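You operate a simulated robot arm through the tools that you are given. There is no shell and no other tool.

You run a simulated robot arm. Do the job below in one go: nothing can be reset, and whatever is moved stays where it is left.

JOB
Pull out the emergency button, press reset, select HAND and press start.
Fine: all on the cabinet door, in that order; reset and start once each; the display ends on RUNNING; leave the door latch alone.

Only the result counts: the job must be done as asked and must still hold three seconds after the hand-in. Knocking over, shifting, dropping, spilling or breaking anything else fails it.

ROBOT AND FRAMES
A 6-joint arm with a two-finger gripper, fixed in place. Base frame: the origin is on the floor under the middle of its stand, x ahead of it, y to its left, z up. Readings come in m, degrees, newtons and seconds.
With the tool pointing down near the work surface it reaches from about 0.22 to 0.46 m from the base axis. Its first joint turns from -115.0 to 115.0 degrees. Payload 2.1 kg.
The TCP is the grasp point between the finger pads, 0.02 m short of the fingertips. In the tool frame z runs along the fingers and y along their closing line. The gripper opens to 0.1 m; its body begins 0.063 m behind the TCP.
Orientation is that of the tool frame in the base frame, as [roll, pitch, yaw] about the fixed x, y, z axes, in that order (R = Rz(yaw) Ry(pitch) Rx(roll)). With the fingers straight down and closing along the base's y, the tool's x points along the base's -x, its y along +y and its z along -z.

CONTROLS
- The arm moves only by the tool apply_moves. Its argument "moves" is a list of rows, each a list of 7 numbers: the shift along the base's x, y, z in units of 500 mm (1.0 is 500 mm), then the turn, a rotation vector about the base's x, y, z in units of 120 degrees (1.0 is 120 degrees), then the opening in per cent of the stroke, from 0 (shut) to 100 (fully open). In form: [[dx, dy, dz, wx, wy, wz, grip], ...]. A call has 1 to 20 rows; each row is the pose to reach, as a shift and turn from the pose commanded when the call began. A call with a number of a shift or a turn outside -1 to 1 is refused whole. Rows are played at 5 a second. More than 0.05 m and 8.6 degrees between two rows, or a gripper value outside its range, and nothing of the call is played. Where a pose cannot be reached the arm comes as near as it can. A force on the tool above 40 N (or 10 N above the force at the start of the call, whichever is more), or a blocked arm, ends the call early, and 0.2 s more pass. The fingers move at their own pace (about 0.153 m/s each) and stop on an object; they squeeze with about 29 N. The grip force told is the motor's: it shows also when the fingers shut on nothing. Time passes only in rows, and 0.2 s behind the last, so rows that repeat a pose let the fingers close. It gives the time, the measured TCP pose, the force on the tool (base axes), the opening and the grip force at its end, in the units of the frame above (readings bear some noise), with the torque about the TCP (base axes, N m) and any sound that the robot's microphone picked up, and new pictures: "pictures" is both (left out), scene, wrist or none.
- Cameras (640 x 400 px; columns grow to the right, rows downward): "scene" is fixed at [0.2215, 0.6489, 1.6788]; the picture's right is [-0.99, 0.16, 0.00], its down [0.04, 0.25, -0.97] and it looks along [-0.15, -0.96, -0.25] (base axes); focal length 317 px, centre (320, 200). "wrist" rides on the gripper at [0.07, -0.018, -0.099] in the tool frame; the picture's right is [0.26, 0.97, 0.00], its down [-0.75, 0.20, -0.63] and it looks along [-0.61, 0.16, 0.78] (tool axes); focal length 230 px, centre (320, 200). There is no depth. A picture from a camera that has moved, and an enlarged one, comes with that camera's place and axes in the base frame and with its lens.
- move_column(by): slides the trunk up (or, below 0, down) by that many m; the arm rides with it, the base frame stays. It gives what a move gives, with no picture.
- inspect(camera, box): a new picture of the part [left, top, right, bottom] of that camera's present view, enlarged. It takes no simulated time.
- finish_job(): hands the job in; it is judged then, once.

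Nothing tells you positions but the pictures and the camera data. Unless the task says otherwise, let go and move clear before handing in.

The tools are called after ">>>" as a command line: name --pt "numbers of a row" for each row, then --argument value for the rest, lists and objects as JSON in quotes. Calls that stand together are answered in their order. apply_moves: Moves the arm, as the interface text tells. Its arguments: {"type":"object","properties":{"moves":{"type":"array","items":{"type":"array","items":{"type":"number"}}},"pictures":{"type":"string","enum":["both","scene","wrist","none"]}},"required":["moves"]} The other tools are called the same way: move_column (by) moves the trunk up or down; inspect (camera, box) takes an enlarged picture of a part of a camera's view; finish_job () hands the job in.

At the start:

```text
time: 0.0
tcp_pos: [0.1618, -0.2015, 1.334]
ee_rot: [-180.0, -0.1, -179.9]
ft_force: [0.4, -0.1, -0.7]
moment: [0.0, -0.02, 0.02]
width: 0.1
finger_force: 0.1
trunk travel left (down, up): [-0.925, 0.065]
```

scene: 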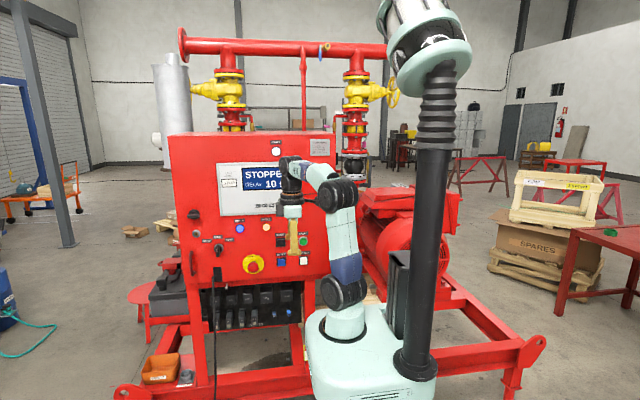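
wrist: 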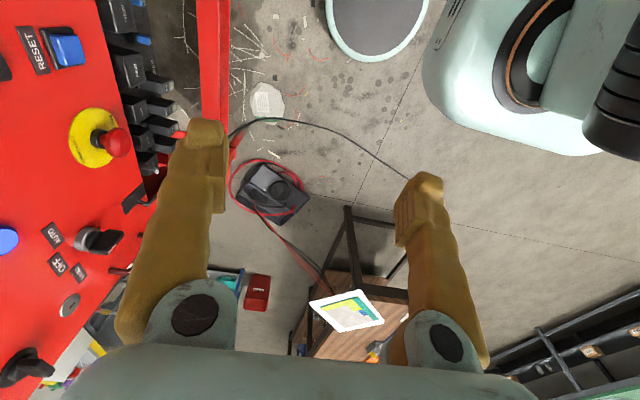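

I see a red cabinet with a display reading "STOPPED", a red mushroom button on a yellow plate, and several buttons and selectors. I'll look closer at the panel before moving.

>>> inspect --camera "scene" --box '[160, 130, 340, 300]'

>>> inspect --camera "scene" --box '[180, 200, 340, 290]'

>>> inspect --camera "wrist" --box '[0, 0, 200, 400]'

```text
2.35 times, centred on (250, 215) of scene
camera zoom: at [0.2215, 0.6489, 1.6788], right [-0.99, 0.16, 0.0], down [0.04, 0.25, -0.97], along [-0.15, -0.96, -0.25], focal length 746 px, centre (485, 165)
```

zoom: 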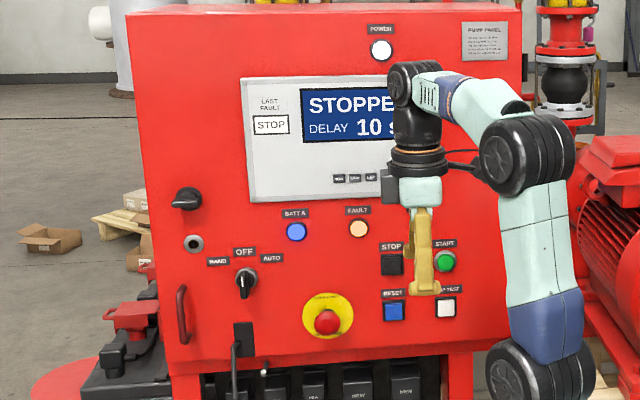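

```text
4.00 times, centred on (260, 245) of scene
camera zoom: at [0.2215, 0.6489, 1.6788], right [-0.99, 0.16, 0.0], down [0.04, 0.25, -0.97], along [-0.15, -0.96, -0.25], focal length 1269 px, centre (560, 20)
```

zoom: 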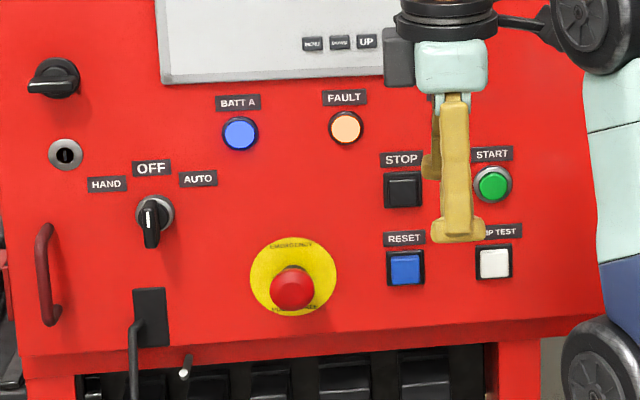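

```text
1.00 times, centred on (100, 200) of wrist (not enlarged: the box is as wide or as high as the picture)
camera zoom: at [0.0928, -0.2192, 1.4312], right [-0.26, 0.97, 0.0], down [0.75, 0.2, 0.63], along [0.61, 0.16, -0.78], focal length 230 px, centre (540, 200)
```

zoom: 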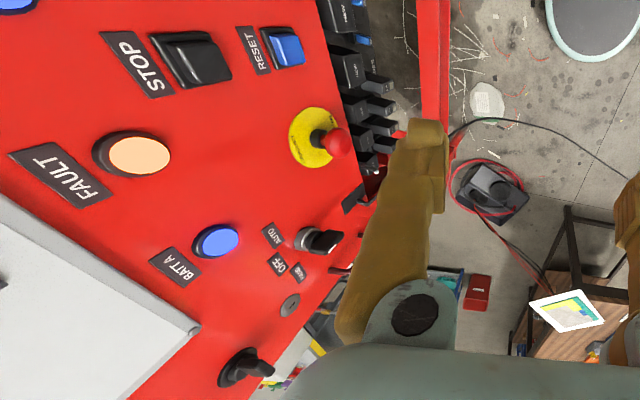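

The e-stop, reset, start and HAND/OFF/AUTO selector are all identified, with the panel at about y = -0.5. Next I'll look at the arm's build and the display more closely.

>>> inspect --camera "scene" --box '[260, 0, 500, 400]'

>>> inspect --camera "scene" --box '[205, 155, 305, 220]'

>>> inspect --camera "scene" --box '[180, 205, 260, 290]'

>>> inspect --camera "wrist" --box '[20, 80, 160, 300]'

```text
1.00 times, centred on (380, 200) of scene (not enlarged: the box is as wide or as high as the picture)
camera zoom: at [0.2215, 0.6489, 1.6788], right [-0.99, 0.16, 0.0], down [0.04, 0.25, -0.97], along [-0.15, -0.96, -0.25], focal length 317 px, centre (260, 200)
```

zoom: 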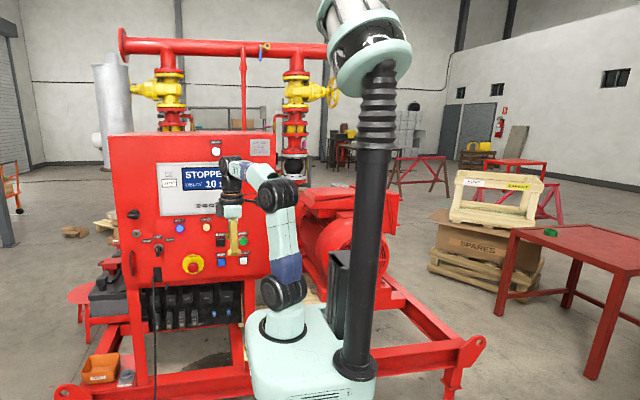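

```text
6.15 times, centred on (255, 188) of scene
camera zoom: at [0.2215, 0.6489, 1.6788], right [-0.99, 0.16, 0.0], down [0.04, 0.25, -0.97], along [-0.15, -0.96, -0.25], focal length 1952 px, centre (720, 277)
```

zoom: 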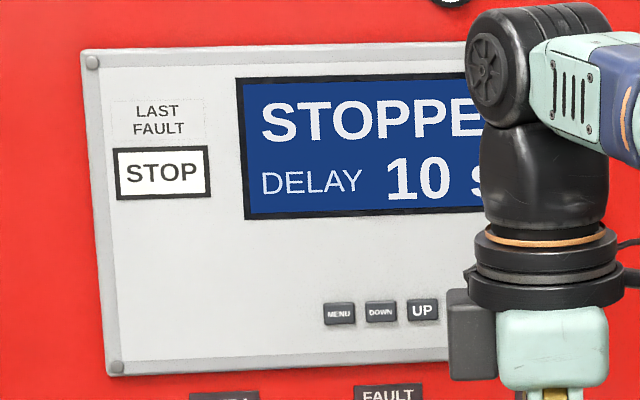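

```text
4.71 times, centred on (220, 248) of scene
camera zoom: at [0.2215, 0.6489, 1.6788], right [-0.99, 0.16, 0.0], down [0.04, 0.25, -0.97], along [-0.15, -0.96, -0.25], focal length 1493 px, centre (791, -24)
```

zoom: 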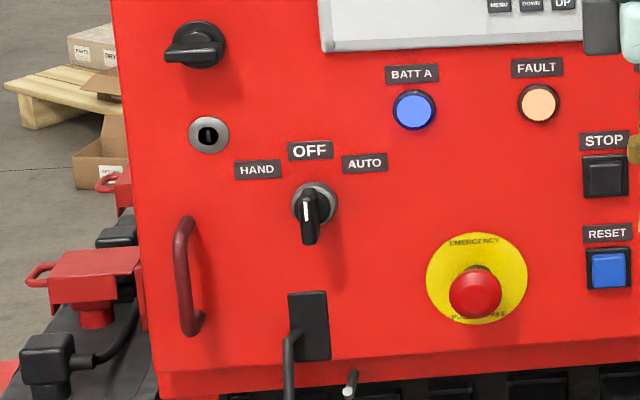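

```text
1.82 times, centred on (90, 190) of wrist
camera zoom: at [0.0928, -0.2192, 1.4312], right [-0.26, 0.97, 0.0], down [0.75, 0.2, 0.63], along [0.61, 0.16, -0.78], focal length 418 px, centre (738, 218)
```

zoom: 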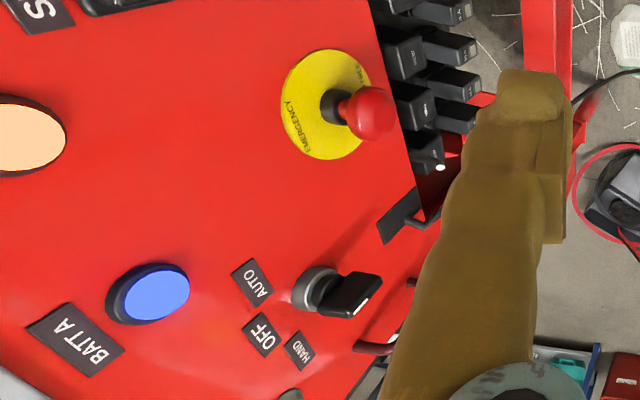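

The button head is near (0.30, -0.46, 1.13), reset (0.20, -0.49, 1.12), start (0.11, -0.485, 1.20) and the selector (0.42, -0.47, 1.20). I'll move the arm outward first, then tilt the tool to point at the panel (-y) with the camera underneath.

>>> apply_moves --pt "0.054 -0.069 0 0 0 0 100" --pt "0.108 -0.138 0 0 0 0 100" --pt "0.162 -0.207 0 0 0 0 100" --pt "0.216 -0.277 0 0 0 0 100" --pt "0.216 -0.277 -0.0133 -0.0385 -0.0385 -0.0385 100" --pt "0.216 -0.277 -0.0267 -0.077 -0.077 -0.077 100" --pt "0.216 -0.277 -0.04 -0.1155 -0.1155 -0.1155 100" --pt "0.216 -0.277 -0.0533 -0.154 -0.154 -0.154 100" --pt "0.216 -0.277 -0.0667 -0.1925 -0.1925 -0.1925 100" --pt "0.216 -0.277 -0.08 -0.2309 -0.2309 -0.2309 100" --pt "0.216 -0.277 -0.0933 -0.2694 -0.2694 -0.2694 100" --pt "0.216 -0.277 -0.1067 -0.3079 -0.3079 -0.3079 100" --pt "0.216 -0.277 -0.12 -0.3464 -0.3464 -0.3464 100" --pt "0.216 -0.277 -0.1333 -0.3849 -0.3849 -0.3849 100" --pt "0.216 -0.277 -0.1467 -0.4234 -0.4234 -0.4234 100" --pt "0.216 -0.277 -0.16 -0.4619 -0.4619 -0.4619 100" --pt "0.216 -0.277 -0.1733 -0.5004 -0.5004 -0.5004 100" --pt "0.216 -0.277 -0.1867 -0.5388 -0.5388 -0.5388 100" --pt "0.216 -0.277 -0.2 -0.57735 -0.57735 -0.57735 100"

```text
time: 3.6
tcp_pos: [0.4396, -0.4445, 1.2766]
ee_rot: [-140.2, 75.1, 141.6]
ft_force: [3.6, 16.8, -1.8]
moment: [-0.16, -0.21, -0.62]
width: 0.0954
finger_force: 0.0
out of reach, approached as far as the arm can: row 3, 4, 5, 7, 8, 9, 10, 11, 12, 13, 14, 15, 16, 17, 18
trunk travel left (down, up): [-0.925, 0.065]
stopped in row 18: the force on the tool passed its limit at 112 N (the readings are from after the stop); the commanded pose is now the measured one
camera wrist: at [0.3893, -0.3426, 1.2315], right [0.88, 0.25, -0.41], down [0.23, 0.53, 0.82], along [0.42, -0.81, 0.41], focal length 230 px, centre (320, 200)
```

scene: 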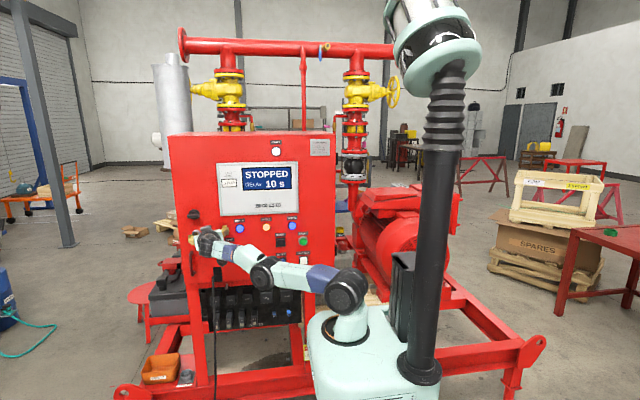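
wrist: 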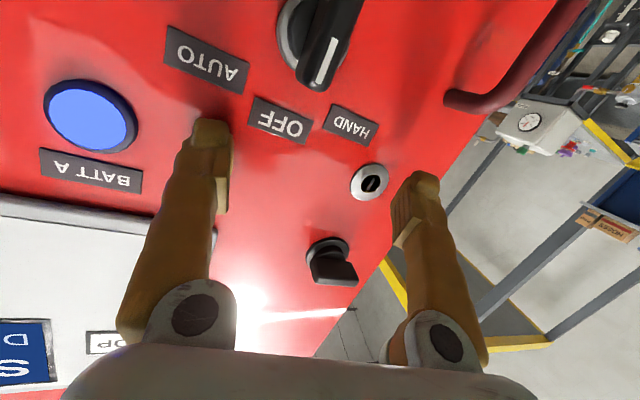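

The arm ran out of reach at that height and its fingers touched the panel. The contact was in the area around the labels. I'll check closely that nothing changed before backing straight off.

>>> inspect --camera "wrist" --box '[150, 80, 470, 310]'

>>> inspect --camera "scene" --box '[170, 195, 270, 295]'

>>> inspect --camera "scene" --box '[165, 130, 345, 300]'

```text
1.74 times, centred on (310, 195) of wrist
camera zoom: at [0.3893, -0.3426, 1.2315], right [0.88, 0.25, -0.41], down [0.23, 0.53, 0.82], along [0.42, -0.81, 0.41], focal length 400 px, centre (337, 209)
```

zoom: 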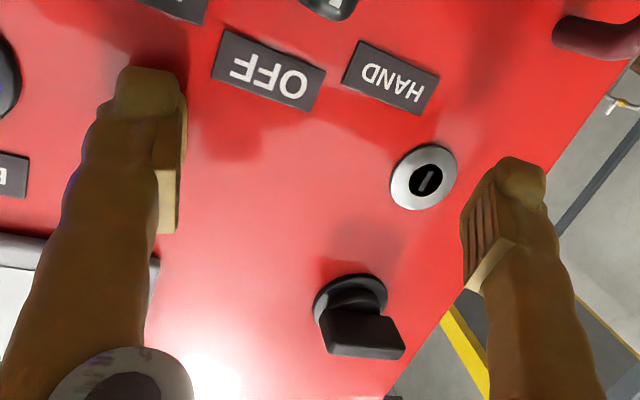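

```text
4.00 times, centred on (220, 245) of scene
camera zoom: at [0.2215, 0.6489, 1.6788], right [-0.99, 0.16, 0.0], down [0.04, 0.25, -0.97], along [-0.15, -0.96, -0.25], focal length 1269 px, centre (720, 20)
```

zoom: 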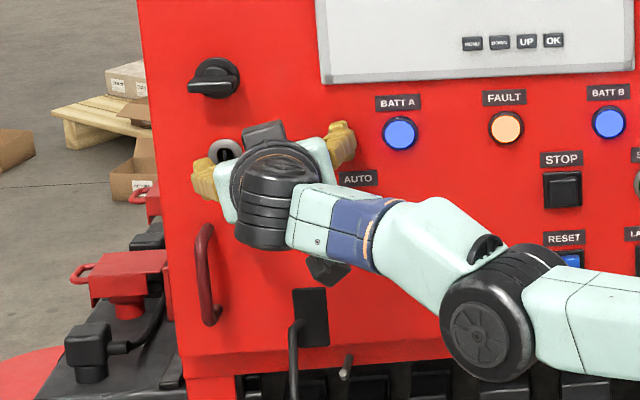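

```text
2.35 times, centred on (255, 215) of scene
camera zoom: at [0.2215, 0.6489, 1.6788], right [-0.99, 0.16, 0.0], down [0.04, 0.25, -0.97], along [-0.15, -0.96, -0.25], focal length 746 px, centre (473, 165)
```

zoom: 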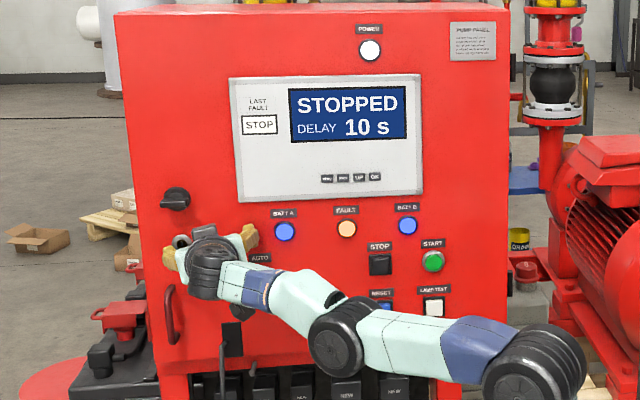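

The fingers only touched the bare panel near the labels; the knobs and latch look unchanged. I'll back straight off along +y, then move in to a spot in front of the e-stop with the tool squared to the panel.

>>> apply_moves --pt "0 0.06 0 0 0 0 100" --pt "0 0.12 0 0 0 0 100" --pt "-0.08 0.17 0 0 0 0 100" --pt "-0.16 0.17 0 -0.029 -0.0297 -0.0326 100" --pt "-0.24 0.17 -0.06 -0.0579 -0.0593 -0.0652 100" --pt "-0.32 0.17 -0.12 -0.0868 -0.089 -0.0978 100" --pt "-0.32 0.17 -0.2 -0.0868 -0.089 -0.0978 100" --pt "-0.32 0.17 -0.233 -0.0868 -0.089 -0.0978 100" --pt "-0.32 0.17 -0.233 -0.0868 -0.089 -0.0978 100"

```text
time: 5.6
tcp_pos: [0.3902, -0.4207, 1.1203]
ee_rot: [-146.1, 89.7, 123.7]
ft_force: [0.5, -0.6, 0.3]
moment: [-0.01, 0.02, -0.02]
width: 0.1
finger_force: 0.0
out of reach, approached as far as the arm can: row 1, 2, 3, 4, 5, 6, 7, 8, 9
trunk travel left (down, up): [-0.925, 0.065]
camera wrist: at [0.3711, -0.3212, 1.0505], right [0.97, 0.0, -0.26], down [0.2, 0.63, 0.75], along [0.16, -0.78, 0.6], focal length 230 px, centre (320, 200)
```

scene: 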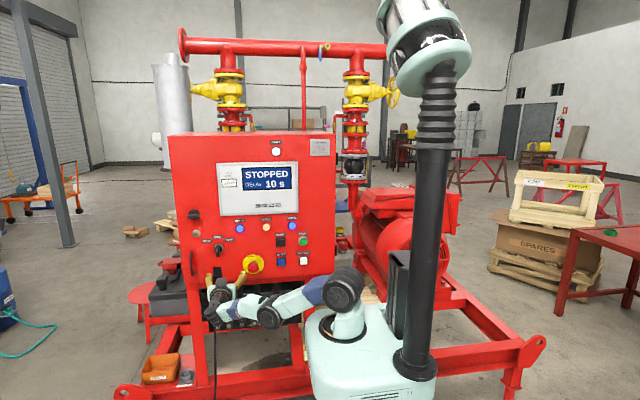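
wrist: 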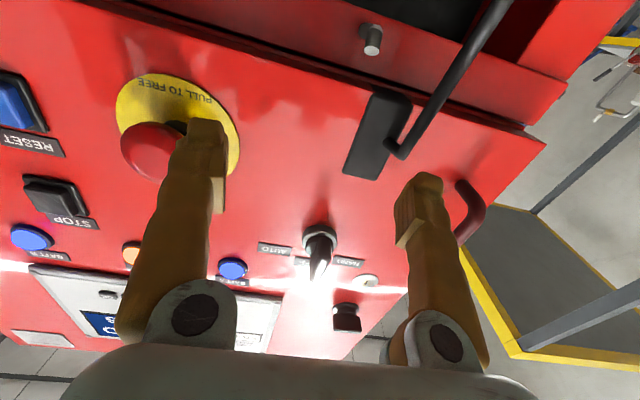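

The tool now faces the panel squarely, but the arm is in an awkward stretched branch. I'll look at its shape before choosing how to fold it.

>>> inspect --camera "scene" --box '[190, 230, 390, 355]'

>>> inspect --camera "wrist" --box '[80, 50, 420, 350]'

```text
3.20 times, centred on (290, 292) of scene
camera zoom: at [0.2215, 0.6489, 1.6788], right [-0.99, 0.16, 0.0], down [0.04, 0.25, -0.97], along [-0.15, -0.96, -0.25], focal length 1015 px, centre (416, -96)
```

zoom: 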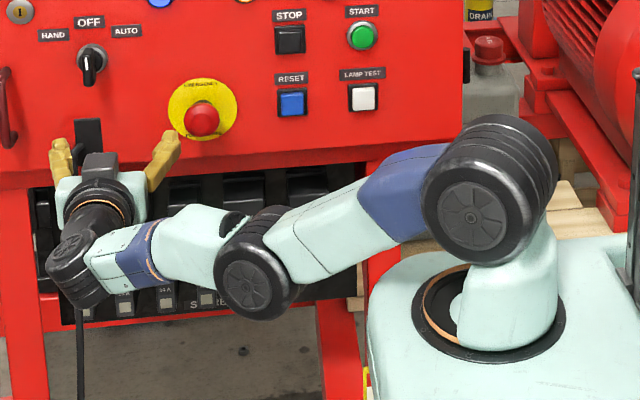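

```text
1.33 times, centred on (250, 200) of wrist
camera zoom: at [0.3711, -0.3212, 1.0505], right [0.97, 0.0, -0.26], down [0.2, 0.63, 0.75], along [0.16, -0.78, 0.6], focal length 307 px, centre (413, 200)
```

zoom: 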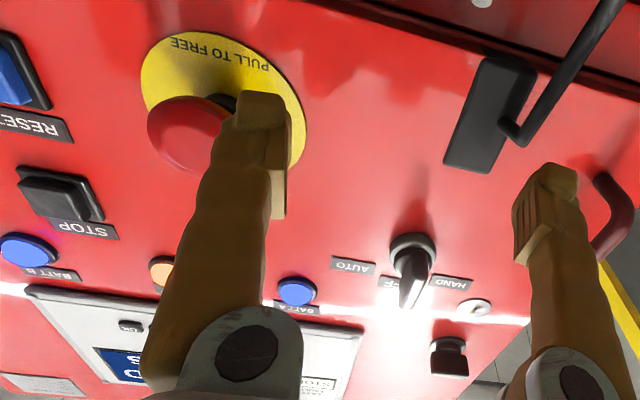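

The arm is nearly straight, with a shoulder-to-wrist distance of about 0.43 m, so the solver is stuck at full stretch. I'll close the fingers without moving, which also tells me whether the commanded pose is still the unreachable one.

>>> apply_moves --pt "0 0 0 0 0 0 30" --pt "0 0 0 0 0 0 0" --pictures "none"

```text
time: 6.2
tcp_pos: [0.3898, -0.4208, 1.1203]
ee_rot: [-148.3, 89.7, 121.5]
ft_force: [0.6, 0.3, -0.1]
moment: [0.0, 0.0, 0.0]
width: 0.0
finger_force: 28.9
trunk travel left (down, up): [-0.925, 0.065]
```

The commanded pose matches the measured one, so I can move from here. I'll sweep the wrist down and slightly inward, which should flex the elbow upward and free the arm.

>>> apply_moves --pt "-0.04 0.03 -0.06 0 0 0 0" --pt "-0.08 0.06 -0.12 0 0 0 0" --pt "-0.12 0.09 -0.18 0 0 0 0" --pt "-0.15 0.12 -0.2 0 0 0 0"

```text
time: 7.2
tcp_pos: [0.3487, -0.3792, 1.0294]
ee_rot: [62.7, 87.7, -27.1]
ft_force: [0.3, 0.6, 0.3]
moment: [0.01, 0.0, 0.01]
width: 0.0
finger_force: 28.9
out of reach, approached as far as the arm can: row 1, 2, 3, 4
trunk travel left (down, up): [-0.925, 0.065]
camera wrist: at [0.3312, -0.2815, 0.9567], right [0.97, 0.0, -0.22], down [0.17, 0.64, 0.75], along [0.14, -0.77, 0.63], focal length 230 px, centre (320, 200)
```

scene: 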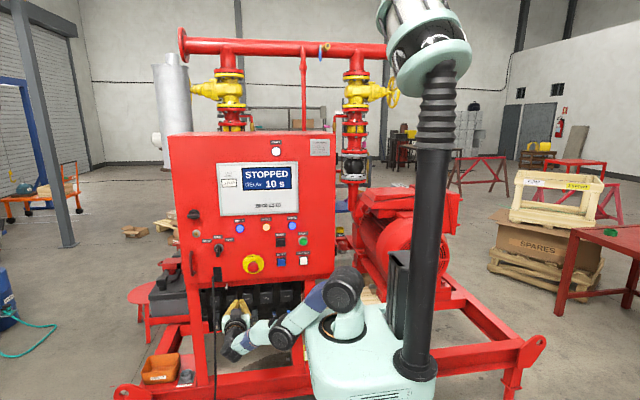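
wrist: 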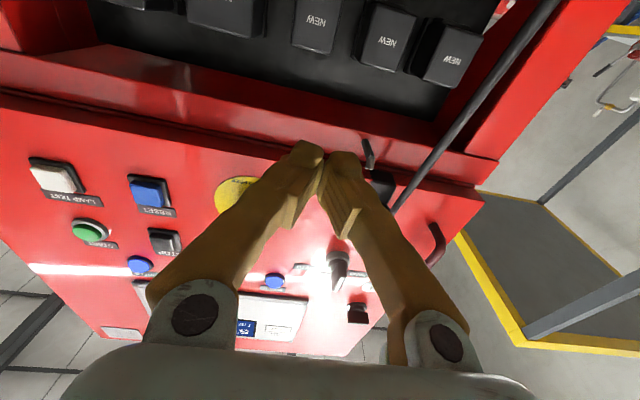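

The arm moved down but is still reported as out of reach. I'll zoom in on the elbow to see which way it's bent.

>>> inspect --camera "scene" --box '[200, 250, 400, 375]'

```text
3.20 times, centred on (300, 312) of scene
camera zoom: at [0.2215, 0.6489, 1.6788], right [-0.99, 0.16, 0.0], down [0.04, 0.25, -0.97], along [-0.15, -0.96, -0.25], focal length 1015 px, centre (384, -160)
```

zoom: 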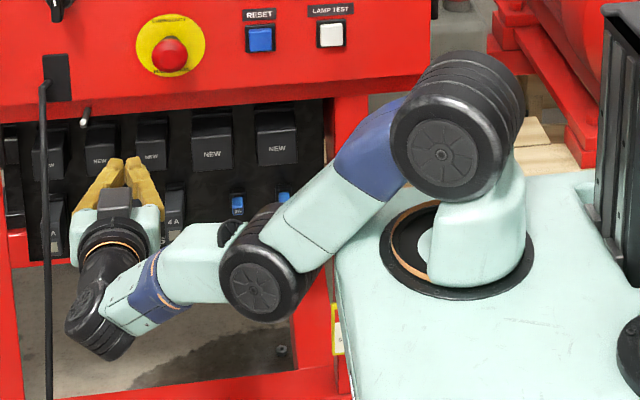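

The elbow is slightly bent the wrong way and seems to be at a limit. I'll swing the straight arm away from the panel and up along an arc in free air, then bring it down so the elbow folds upward.

>>> apply_moves --pt "0.0786 0.0032 0.0196 0 0 0 0" --pt "0.1402 0.0324 0.0842 0 0 0 0" --pt "0.1896 0.0652 0.1456 0 0 0 0" --pt "0.2328 0.104 0.2096 0 0 0 0" --pt "0.2698 0.1404 0.2832 0 0 0 0" --pt "0.2978 0.1658 0.3664 0 0 0 0" --pt "0.3122 0.1634 0.4514 0 0 0 0" --pt "0.3186 0.1622 0.5376 0 0 0 0" --pt "0.3168 0.1626 0.624 0 0 0 0" --pt "0.3068 0.1644 0.7098 0 0 0 0" --pt "0.2886 0.1674 0.7942 0 0 0 0" --pt "0.2654 0.1716 0.869 0 0 0 0" --pt "0.2358 0.1768 0.9416 0 0 0 0"

```text
time: 10.0
tcp_pos: [0.4336, -0.2823, 1.4757]
ee_rot: [-147.6, 89.5, 122.4]
ft_force: [1.3, -0.1, 0.9]
moment: [-0.01, 0.02, 0.04]
width: 0.0
finger_force: 29.5
out of reach, approached as far as the arm can: row 1, 2, 3, 4, 5, 6, 7, 8, 9, 10, 11, 12, 13
trunk travel left (down, up): [-0.925, 0.065]
camera wrist: at [0.415, -0.1841, 1.4064], right [0.97, 0.0, -0.26], down [0.2, 0.63, 0.75], along [0.16, -0.78, 0.6], focal length 230 px, centre (320, 200)
```

scene: 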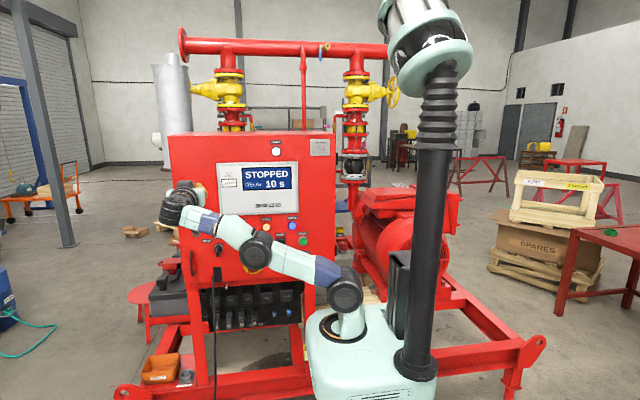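
wrist: 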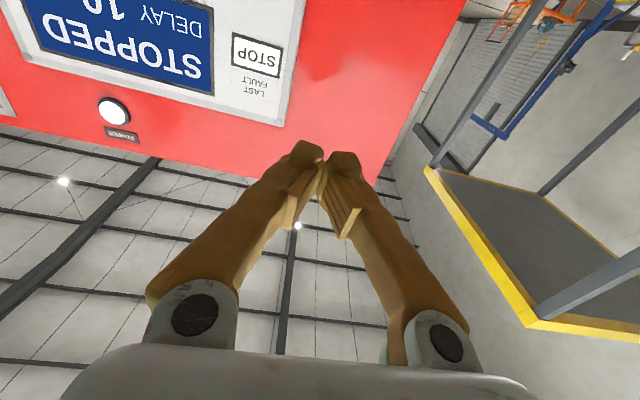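

The arm is now straight, pointing up and clear of the panel. Next I'll come down while pulling inward, so the elbow folds the right way.

>>> apply_moves --pt "0.012 -0.0074 -0.0842 0 0 0 0" --pt "0.0046 -0.0062 -0.1714 0 0 0 0" --pt "-0.0124 -0.0032 -0.254 0 0 0 0" --pt "-0.0478 0.003 -0.3314 0 0 0 0" --pt "-0.0898 0.0104 -0.389 0 0 0 0"

```text
time: 11.2
tcp_pos: [0.474, -0.2945, 1.2899]
ee_rot: [-151.4, 89.7, 118.5]
ft_force: [0.4, 0.0, -0.4]
moment: [-0.01, -0.02, -0.01]
width: 0.0
finger_force: 29.6
out of reach, approached as far as the arm can: row 1, 2, 3, 4, 5
trunk travel left (down, up): [-0.925, 0.065]
camera wrist: at [0.4553, -0.1953, 1.22], right [0.97, 0.0, -0.26], down [0.2, 0.62, 0.75], along [0.16, -0.78, 0.6], focal length 230 px, centre (320, 200)
```

scene: 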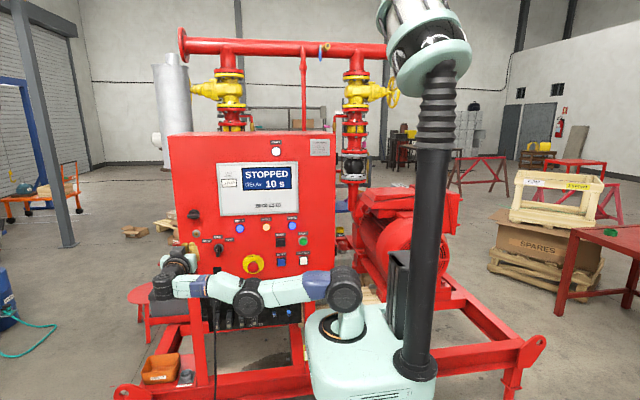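
wrist: 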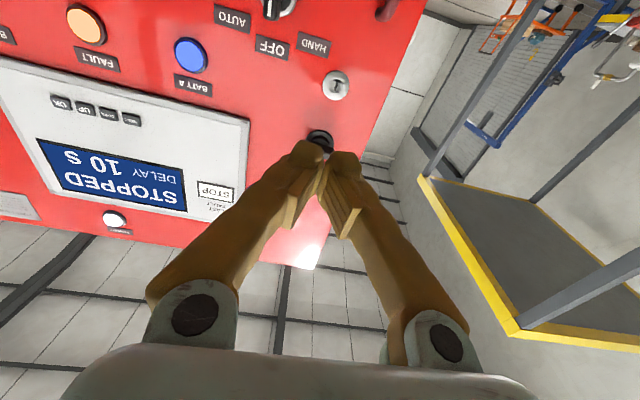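

It's still straight. I'll sweep downward along the outer limit first to tip the elbow past centre, and only then pull inward.

>>> apply_moves --pt "0.0438 -0.0074 -0.0822 0 0 0 0" --pt "0.032 -0.0054 -0.1658 0 0 0 0" --pt "0.0122 -0.0018 -0.2478 0 0 0 0" --pt "-0.0152 0.0032 -0.3274 0 0 0 0" --pt "-0.05 0.0094 -0.4042 0 0 0 0" --pt "-0.1194 0.022 -0.4078 0 0 0 0" --pt "-0.1756 0.0322 -0.4058 0 0 0 0" --pt "-0.2172 0.0398 -0.3794 0 0 0 0" --pt "-0.2506 0.046 -0.3582 0 0 0 0"

```text
time: 13.2
tcp_pos: [0.4158, -0.2819, 1.0723]
ee_rot: [-146.9, 89.7, 123.0]
ft_force: [-0.6, -0.4, 0.2]
moment: [-0.02, -0.02, -0.01]
width: 0.0
finger_force: 28.7
out of reach, approached as far as the arm can: row 1, 2, 3, 4, 5, 6, 7, 8, 9
trunk travel left (down, up): [-0.925, 0.065]
camera wrist: at [0.3966, -0.1825, 1.0027], right [0.97, 0.0, -0.26], down [0.2, 0.63, 0.75], along [0.16, -0.78, 0.6], focal length 230 px, centre (320, 200)
```

scene: 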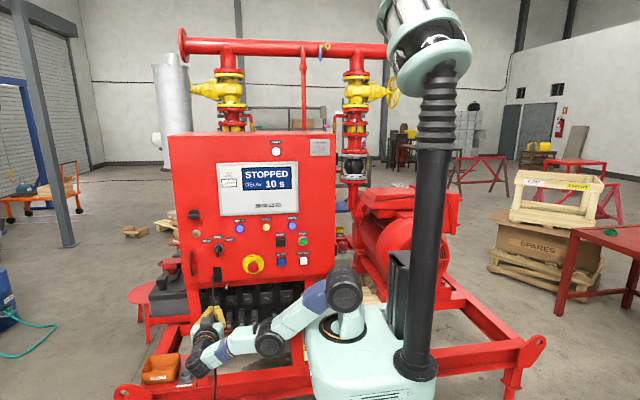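
wrist: 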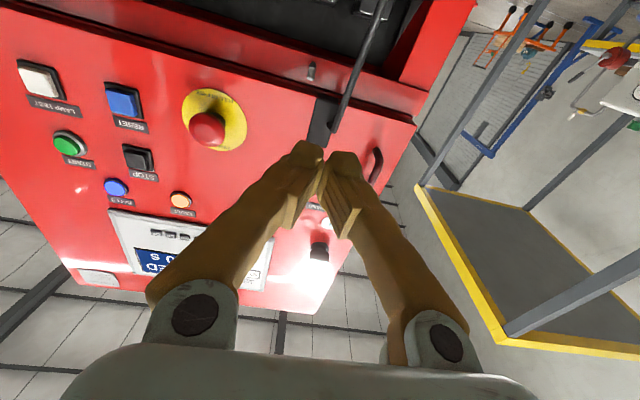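

The arm is still pinned at straight. Rolling the tool about the y axis should make the elbow joint share the rotation and bend the right way, so I'll roll first and then pull inward.

>>> apply_moves --pt "0 0 0 0 0.0667 0 0" --pt "0 0 0 0 0.1333 0 0" --pt "0 0 0 0 0.2 0 0" --pt "0 0 0 0 0.2667 0 0" --pt "0 0 0 0 0.3333 0 0" --pt "-0.017 0.003 0.01 0 0.4 0 0" --pt "-0.034 0.006 0.02 0 0.4667 0 0" --pt "-0.051 0.009 0.03 0 0.5333 0 0" --pt "-0.085 0.015 0.05 0 0.5333 0 0"

```text
time: 15.2
tcp_pos: [0.4131, -0.2824, 1.0733]
ee_rot: [-90.0, 25.7, 179.4]
ft_force: [0.0, -0.3, -0.6]
moment: [0.0, -0.01, -0.03]
width: 0.0
finger_force: 29.0
out of reach, approached as far as the arm can: row 6, 7, 8, 9
trunk travel left (down, up): [-0.925, 0.065]
camera wrist: at [0.3436, -0.1827, 1.0588], right [0.19, 0.0, -0.98], down [0.77, 0.62, 0.14], along [0.61, -0.78, 0.12], focal length 230 px, centre (320, 200)
```

scene: 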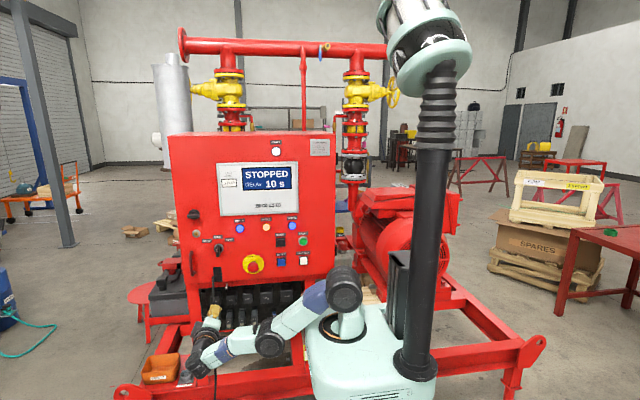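
wrist: 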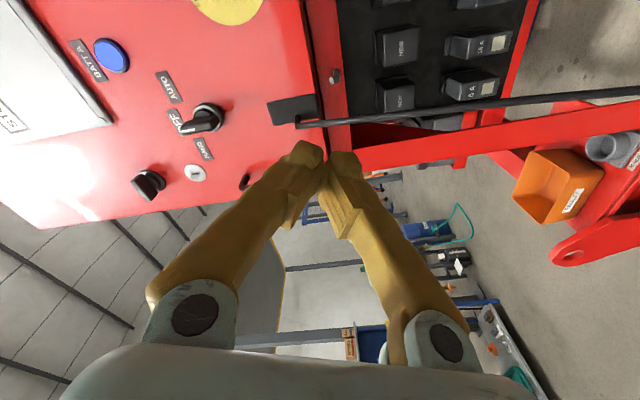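

Rolling alone didn't free it. I'll take a careful zoom to measure the elbow angle.

>>> inspect --camera "scene" --box '[180, 250, 380, 375]'

```text
3.20 times, centred on (280, 312) of scene
camera zoom: at [0.2215, 0.6489, 1.6788], right [-0.99, 0.16, 0.0], down [0.04, 0.25, -0.97], along [-0.15, -0.96, -0.25], focal length 1015 px, centre (448, -160)
```

zoom: 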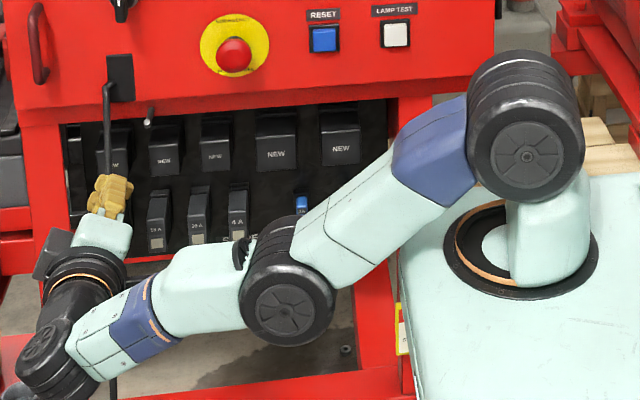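

The arm looks exactly straight. I'll roll the tool back, then roll forward while reaching slightly past the limit so the elbow crosses over, and only then pull inward.

>>> apply_moves --pt "0 0 0 0 -0.0667 0 0" --pt "0 0 0 0 -0.1333 0 0" --pt "0 0 0 0 -0.2 0 0" --pt "0 0 0 0 -0.2667 0 0" --pt "0 0 0 0 -0.3333 0 0" --pt "0 0 0 0 -0.4 0 0" --pt "0 0 0 0 -0.4667 0 0" --pt "0 0 0 0 -0.5333 0 0" --pt "0.02 -0.0036 -0.012 0 -0.4667 0 0" --pt "0.04 -0.007 -0.025 0 -0.4 0 0" --pt "0.04 -0.007 -0.025 0 -0.3333 0 0" --pt "0.04 -0.007 -0.025 0 -0.2667 0 0" --pt "0.02 -0.004 -0.012 0 -0.2 0 0" --pt "-0.017 0.003 0.01 0 -0.1333 0 0" --pt "-0.034 0.006 0.02 0 -0.0667 0 0" --pt "-0.051 0.009 0.03 0 0 0 0" --pt "-0.085 0.015 0.05 0 0 0 0" --pictures "none"

```text
time: 18.8
tcp_pos: [0.3719, -0.2741, 1.0989]
ee_rot: [-89.9, 25.8, 179.6]
ft_force: [1.7, 0.0, -0.9]
moment: [0.01, 0.0, 0.06]
width: 0.0
finger_force: 28.2
out of reach, approached as far as the arm can: row 9, 10, 11, 12, 13
trunk travel left (down, up): [-0.925, 0.065]
```

The elbow has now folded the right way and the arm moves freely. I'll go to a staging pose about 8 cm in front of the emergency button, with the camera under the gripper and the fingers open.

>>> apply_moves --pt "-0.017 -0.005 0.007 0 -0.0668 0 0" --pt "-0.035 -0.02 0.014 0 -0.1335 0 0" --pt "-0.052 -0.04 0.021 0 -0.2 0 0" --pt "-0.069 -0.065 0.028 0 -0.267 0 20" --pt "-0.087 -0.09 0.035 0 -0.334 0 40" --pt "-0.104 -0.12 0.042 0 -0.4 0 60" --pt "-0.121 -0.15 0.05 0 -0.468 0 80" --pt "-0.138 -0.172 0.056 0 -0.535 0 80" --pt "-0.138 -0.172 0.056 0 -0.535 0 80"

```text
time: 20.8
tcp_pos: [0.3029, -0.3613, 1.1257]
ee_rot: [163.5, 89.7, 73.4]
ft_force: [-0.4, 0.0, 0.1]
moment: [-0.01, 0.01, -0.02]
width: 0.08
finger_force: 0.0
trunk travel left (down, up): [-0.925, 0.065]
camera wrist: at [0.2846, -0.2622, 1.0554], right [0.97, 0.0, -0.26], down [0.2, 0.62, 0.75], along [0.16, -0.78, 0.6], focal length 230 px, centre (320, 200)
```

scene: 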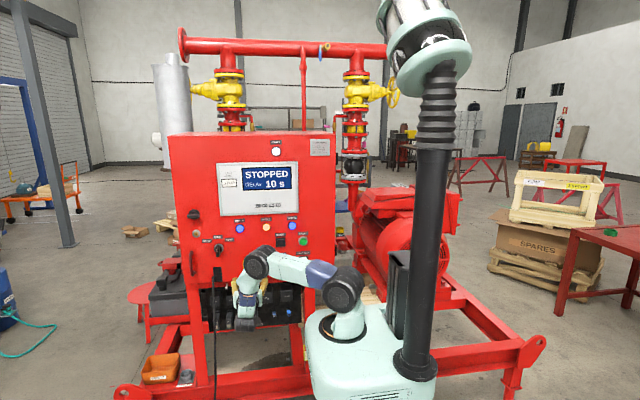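
wrist: 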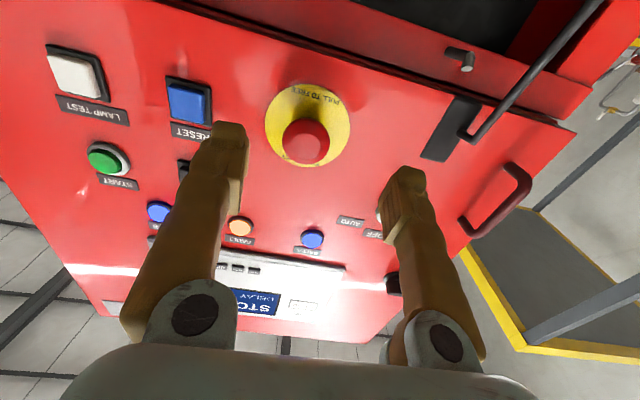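

The staging pose is good: the arm is folded correctly and the button sits in front of the open fingers. I'll zoom in to measure it.

>>> inspect --camera "wrist" --box '[240, 60, 400, 200]'

>>> inspect --camera "scene" --box '[190, 220, 330, 340]'

```text
2.86 times, centred on (320, 130) of wrist
camera zoom: at [0.2846, -0.2622, 1.0554], right [0.97, 0.0, -0.26], down [0.2, 0.62, 0.75], along [0.16, -0.78, 0.6], focal length 657 px, centre (320, 400)
```

zoom: 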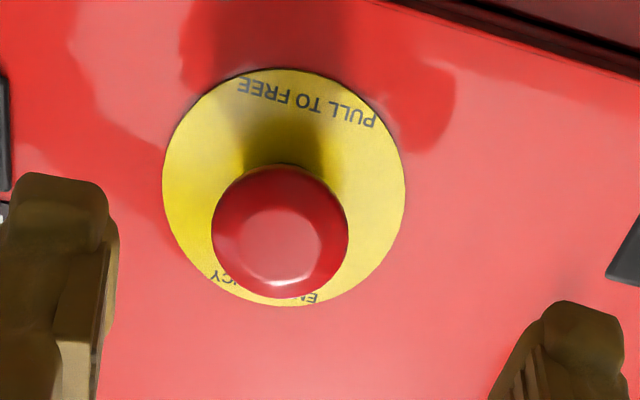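

```text
3.33 times, centred on (260, 280) of scene
camera zoom: at [0.2215, 0.6489, 1.6788], right [-0.99, 0.16, 0.0], down [0.04, 0.25, -0.97], along [-0.15, -0.96, -0.25], focal length 1057 px, centre (520, -67)
```

zoom: 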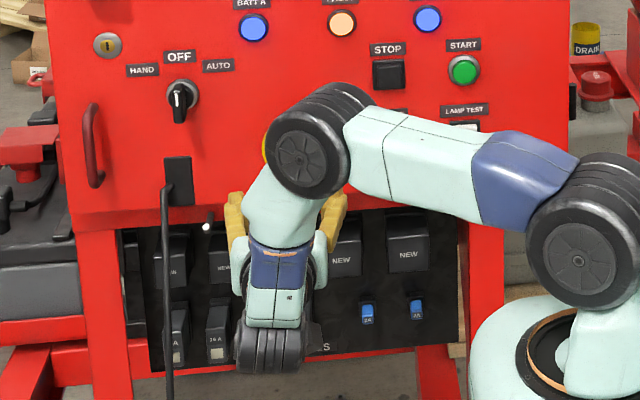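

The button axis is at about x = 0.294, z = 1.1365, with its head at y ≈ -0.44 and the plate at y ≈ -0.477. I'll approach partway and verify alignment.

>>> apply_moves --pt "-0.009 0 0.011 0 0 0 80" --pt "-0.018 -0.03 0.0216 0 0 0 80" --pt "-0.018 -0.065 0.0216 0 0 0 80" --pt "-0.018 -0.1 0.0216 0 0 0 80" --pictures "wrist"

```text
time: 21.8
tcp_pos: [0.2939, -0.4115, 1.1379]
ee_rot: [177.2, 89.7, 87.1]
ft_force: [0.1, -0.9, -0.1]
moment: [-0.01, 0.0, 0.01]
width: 0.0801
finger_force: 0.2
trunk travel left (down, up): [-0.925, 0.065]
camera wrist: at [0.2754, -0.3124, 1.0672], right [0.97, 0.0, -0.26], down [0.2, 0.62, 0.75], along [0.16, -0.78, 0.6], focal length 230 px, centre (320, 200)
```

wrist: 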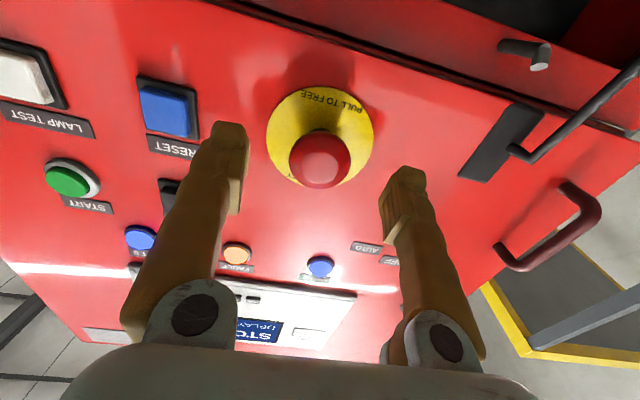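

>>> inspect --camera "wrist" --box '[220, 70, 420, 220]'

```text
2.67 times, centred on (320, 145) of wrist
camera zoom: at [0.2754, -0.3124, 1.0672], right [0.97, 0.0, -0.26], down [0.2, 0.62, 0.75], along [0.16, -0.78, 0.6], focal length 614 px, centre (320, 347)
```

zoom: 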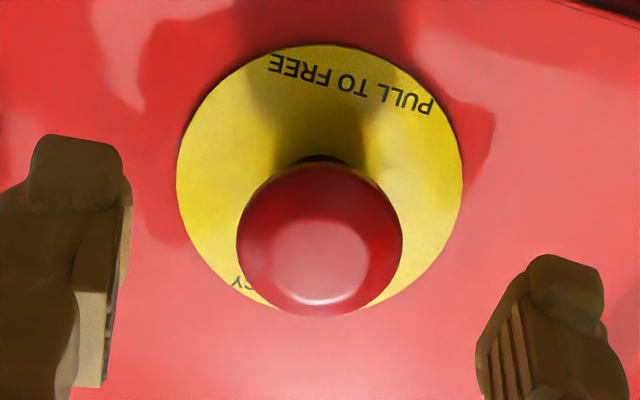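

Alignment is good, so I'll advance until the pads straddle the head just behind its widest part, then close.

>>> apply_moves --pt "0 -0.03 -0.002 0 0 0 80" --pt "0 -0.06 -0.002 0 0 0 80" --pt "0 -0.082 -0.002 0 0 0 80" --pt "0 -0.082 -0.002 0 0 0 80"

```text
time: 22.8
tcp_pos: [0.2935, -0.4513, 1.1355]
ee_rot: [-179.3, 89.8, 90.6]
ft_force: [-0.5, 0.3, 0.4]
moment: [0.01, -0.01, 0.02]
width: 0.0803
finger_force: 0.1
trunk travel left (down, up): [-0.925, 0.065]
camera wrist: at [0.2749, -0.3528, 1.0655], right [0.97, 0.0, -0.26], down [0.2, 0.62, 0.75], along [0.16, -0.78, 0.6], focal length 230 px, centre (320, 200)
```

scene: 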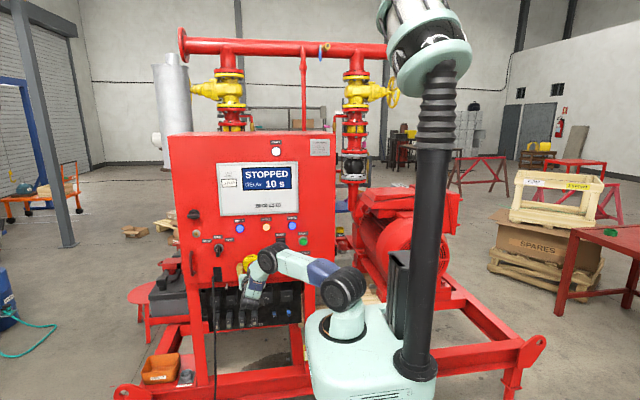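
wrist: 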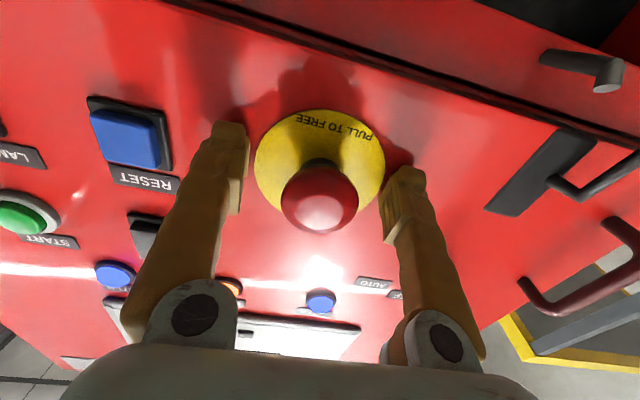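

The fingers straddle the head with no contact. Closing now.

>>> apply_moves --pt "0 0 0 0 0 0 50" --pt "0 0 0 0 0 0 20" --pt "0 0 0 0 0 0 0" --pt "0 0 0 0 0 0 0" --pictures "wrist"

```text
time: 23.8
tcp_pos: [0.2951, -0.4511, 1.1352]
ee_rot: [-174.7, 89.7, 95.2]
ft_force: [3.4, -1.7, 2.0]
moment: [0.12, 0.0, 0.01]
width: 0.0321
finger_force: 45.0
trunk travel left (down, up): [-0.925, 0.065]
camera wrist: at [0.2761, -0.3529, 1.0655], right [0.97, 0.0, -0.26], down [0.2, 0.63, 0.75], along [0.16, -0.78, 0.6], focal length 230 px, centre (320, 200)
```

wrist: 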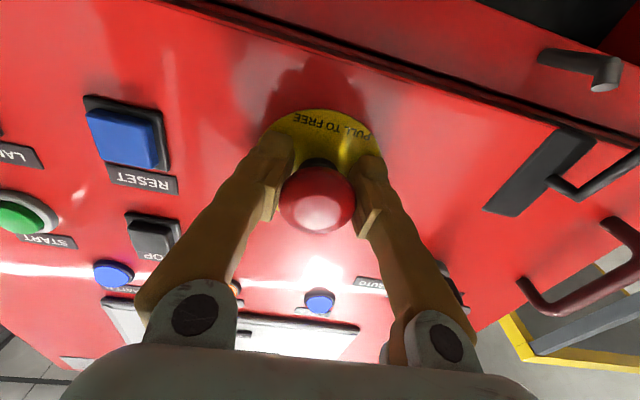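

The grip on the head is firm, with the opening at 32 mm. Pulling straight out along +y now, in small steps.

>>> apply_moves --pt "0 0.004 0 0 0 0 0" --pt "0 0.008 0 0 0 0 0" --pt "0 0.012 0 0 0 0 0" --pt "0 0.016 0 0 0 0 0" --pt "0 0.02 0 0 0 0 0" --pt "0 0.024 0 0 0 0 0"

```text
time: 25.2
tcp_pos: [0.2948, -0.4411, 1.1358]
ee_rot: [173.3, 89.8, 83.1]
ft_force: [4.6, -7.4, 7.6]
moment: [-0.04, 0.2, 0.01]
width: 0.032
finger_force: 45.4
trunk travel left (down, up): [-0.925, 0.065]
camera wrist: at [0.2761, -0.3426, 1.0654], right [0.97, 0.0, -0.26], down [0.2, 0.62, 0.75], along [0.16, -0.78, 0.6], focal length 230 px, centre (320, 200)
```

scene: 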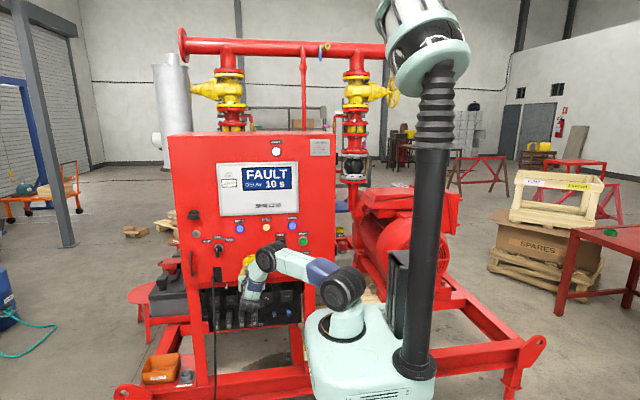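
wrist: 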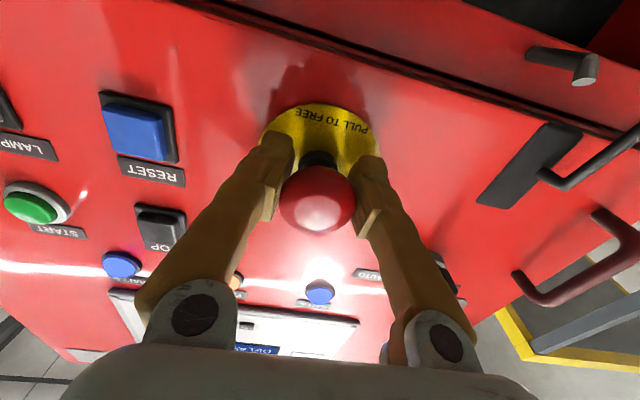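

The display has changed to FAULT, so the emergency button has released. I'll check the panel, then open the fingers and back straight off.

>>> inspect --camera "scene" --box '[205, 155, 315, 255]'

>>> apply_moves --pt "0 0.001 0 0 0 0 30" --pt "0 0.001 0 0 0 0 60" --pt "0 0.001 0 0 0 0 80" --pt "0 0.03 0 0 0 0 80" --pt "0 0.08 0 0 0 0 80" --pt "0 0.13 0 0 0 0 80"

```text
4.00 times, centred on (260, 205) of scene
camera zoom: at [0.2215, 0.6489, 1.6788], right [-0.99, 0.16, 0.0], down [0.04, 0.25, -0.97], along [-0.15, -0.96, -0.25], focal length 1269 px, centre (560, 180)
```

zoom: 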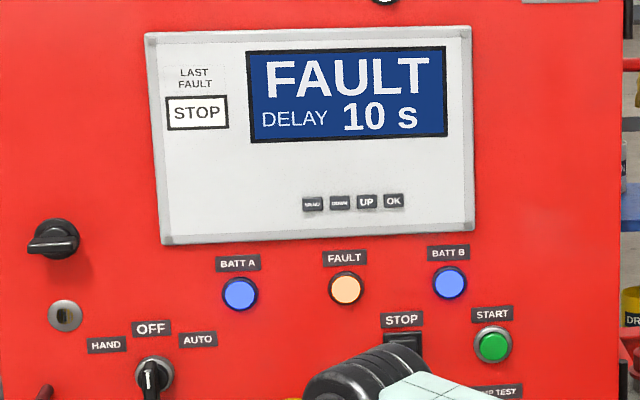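

```text
time: 26.6
tcp_pos: [0.295, -0.3732, 1.1362]
ee_rot: [-177.9, 89.7, 92.1]
ft_force: [-0.2, 1.3, 0.5]
moment: [-0.01, 0.03, 0.0]
width: 0.0801
finger_force: 0.0
trunk travel left (down, up): [-0.925, 0.065]
camera wrist: at [0.2764, -0.2744, 1.0657], right [0.97, 0.0, -0.26], down [0.2, 0.63, 0.75], along [0.16, -0.78, 0.6], focal length 230 px, centre (320, 200)
```

scene: 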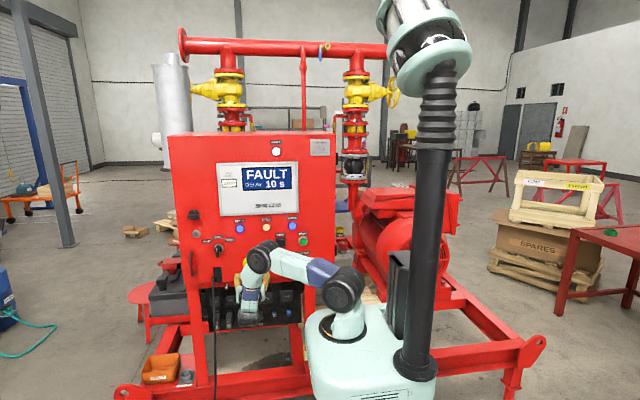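
wrist: 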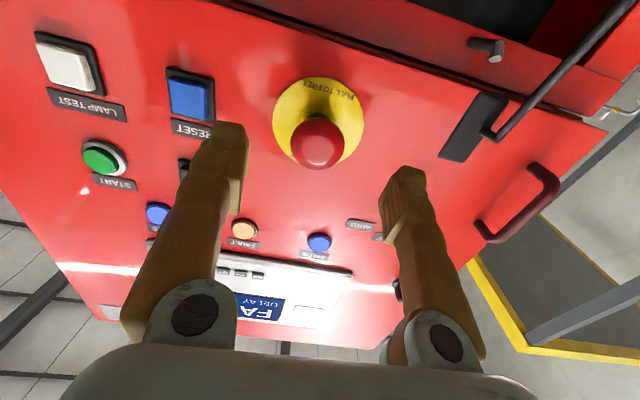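

The emergency button stays pulled out. Next is reset, so I'll zoom in to measure that button and look at the fingertip shape.

>>> inspect --camera "wrist" --box '[20, 20, 260, 200]'

>>> inspect --camera "scene" --box '[235, 215, 325, 285]'

```text
2.22 times, centred on (140, 110) of wrist
camera zoom: at [0.2764, -0.2744, 1.0657], right [0.97, 0.0, -0.26], down [0.2, 0.63, 0.75], along [0.16, -0.78, 0.6], focal length 511 px, centre (720, 400)
```

zoom: 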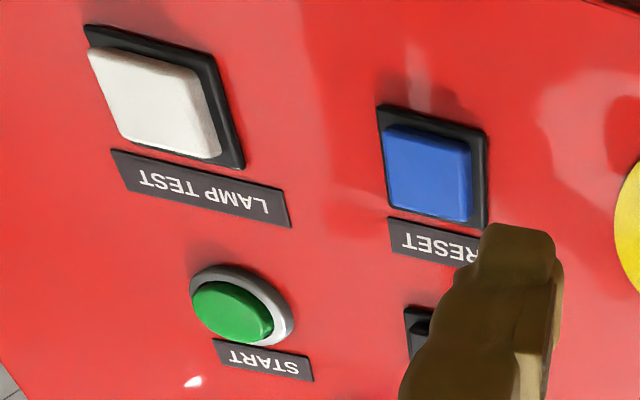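

```text
5.71 times, centred on (280, 250) of scene
camera zoom: at [0.2215, 0.6489, 1.6788], right [-0.99, 0.16, 0.0], down [0.04, 0.25, -0.97], along [-0.15, -0.96, -0.25], focal length 1813 px, centre (549, -86)
```

zoom: 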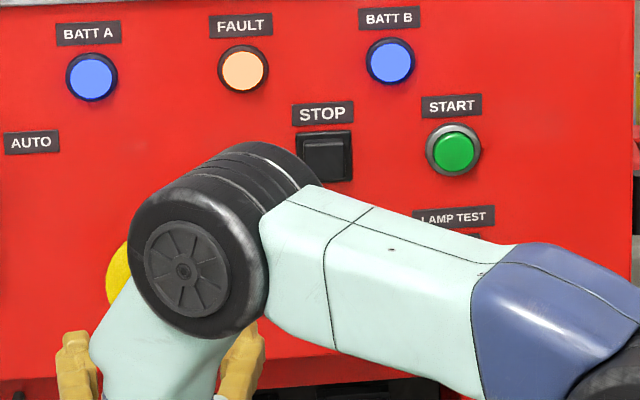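

The reset button is raised above its bezel at about (0.189, -0.467, 1.141). I'll close the fingers and line up about 5 cm in front of it.

>>> apply_moves --pt "0 0 0 0 0 0 40" --pt "-0.05 0 0.002 0 0 0 0" --pt "-0.12 0 0.005 0 0 0 0" --pt "-0.18 0 0.0096 0 0 0 0" --pt "-0.212 0 0.0096 0 0 0 0" --pt "-0.212 -0.054 0.0096 0 0 0 0" --pt "-0.212 -0.054 0.0096 0 0 0 0"

```text
time: 28.2
tcp_pos: [0.2353, -0.437, 1.1614]
ee_rot: [-147.8, 89.5, 121.8]
ft_force: [0.5, 0.7, -0.2]
moment: [0.0, -0.01, 0.0]
width: 0.0
finger_force: 28.5
out of reach, approached as far as the arm can: row 2, 3, 4, 5, 6, 7
trunk travel left (down, up): [-0.925, 0.065]
camera wrist: at [0.218, -0.3374, 1.0907], right [0.96, 0.0, -0.26], down [0.21, 0.62, 0.75], along [0.16, -0.78, 0.6], focal length 230 px, centre (320, 200)
```

scene: 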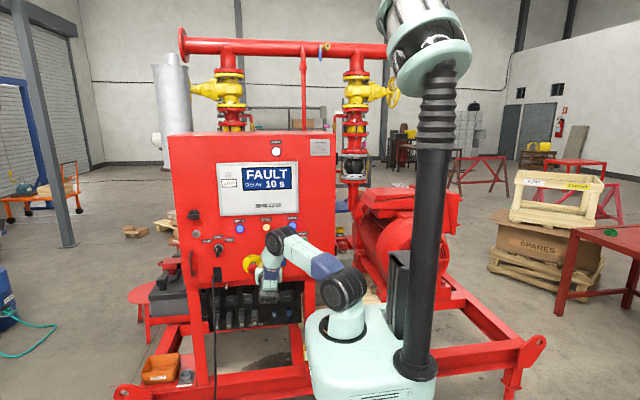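
wrist: 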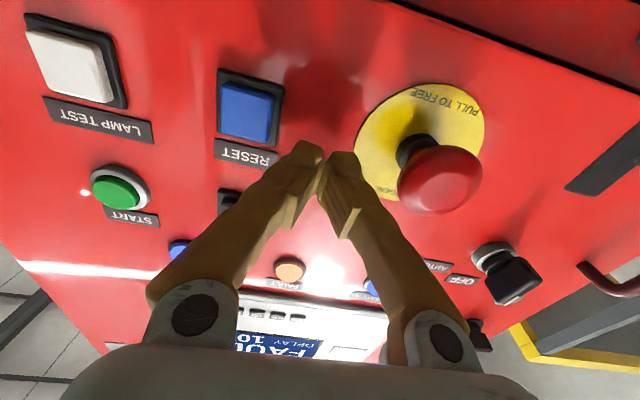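

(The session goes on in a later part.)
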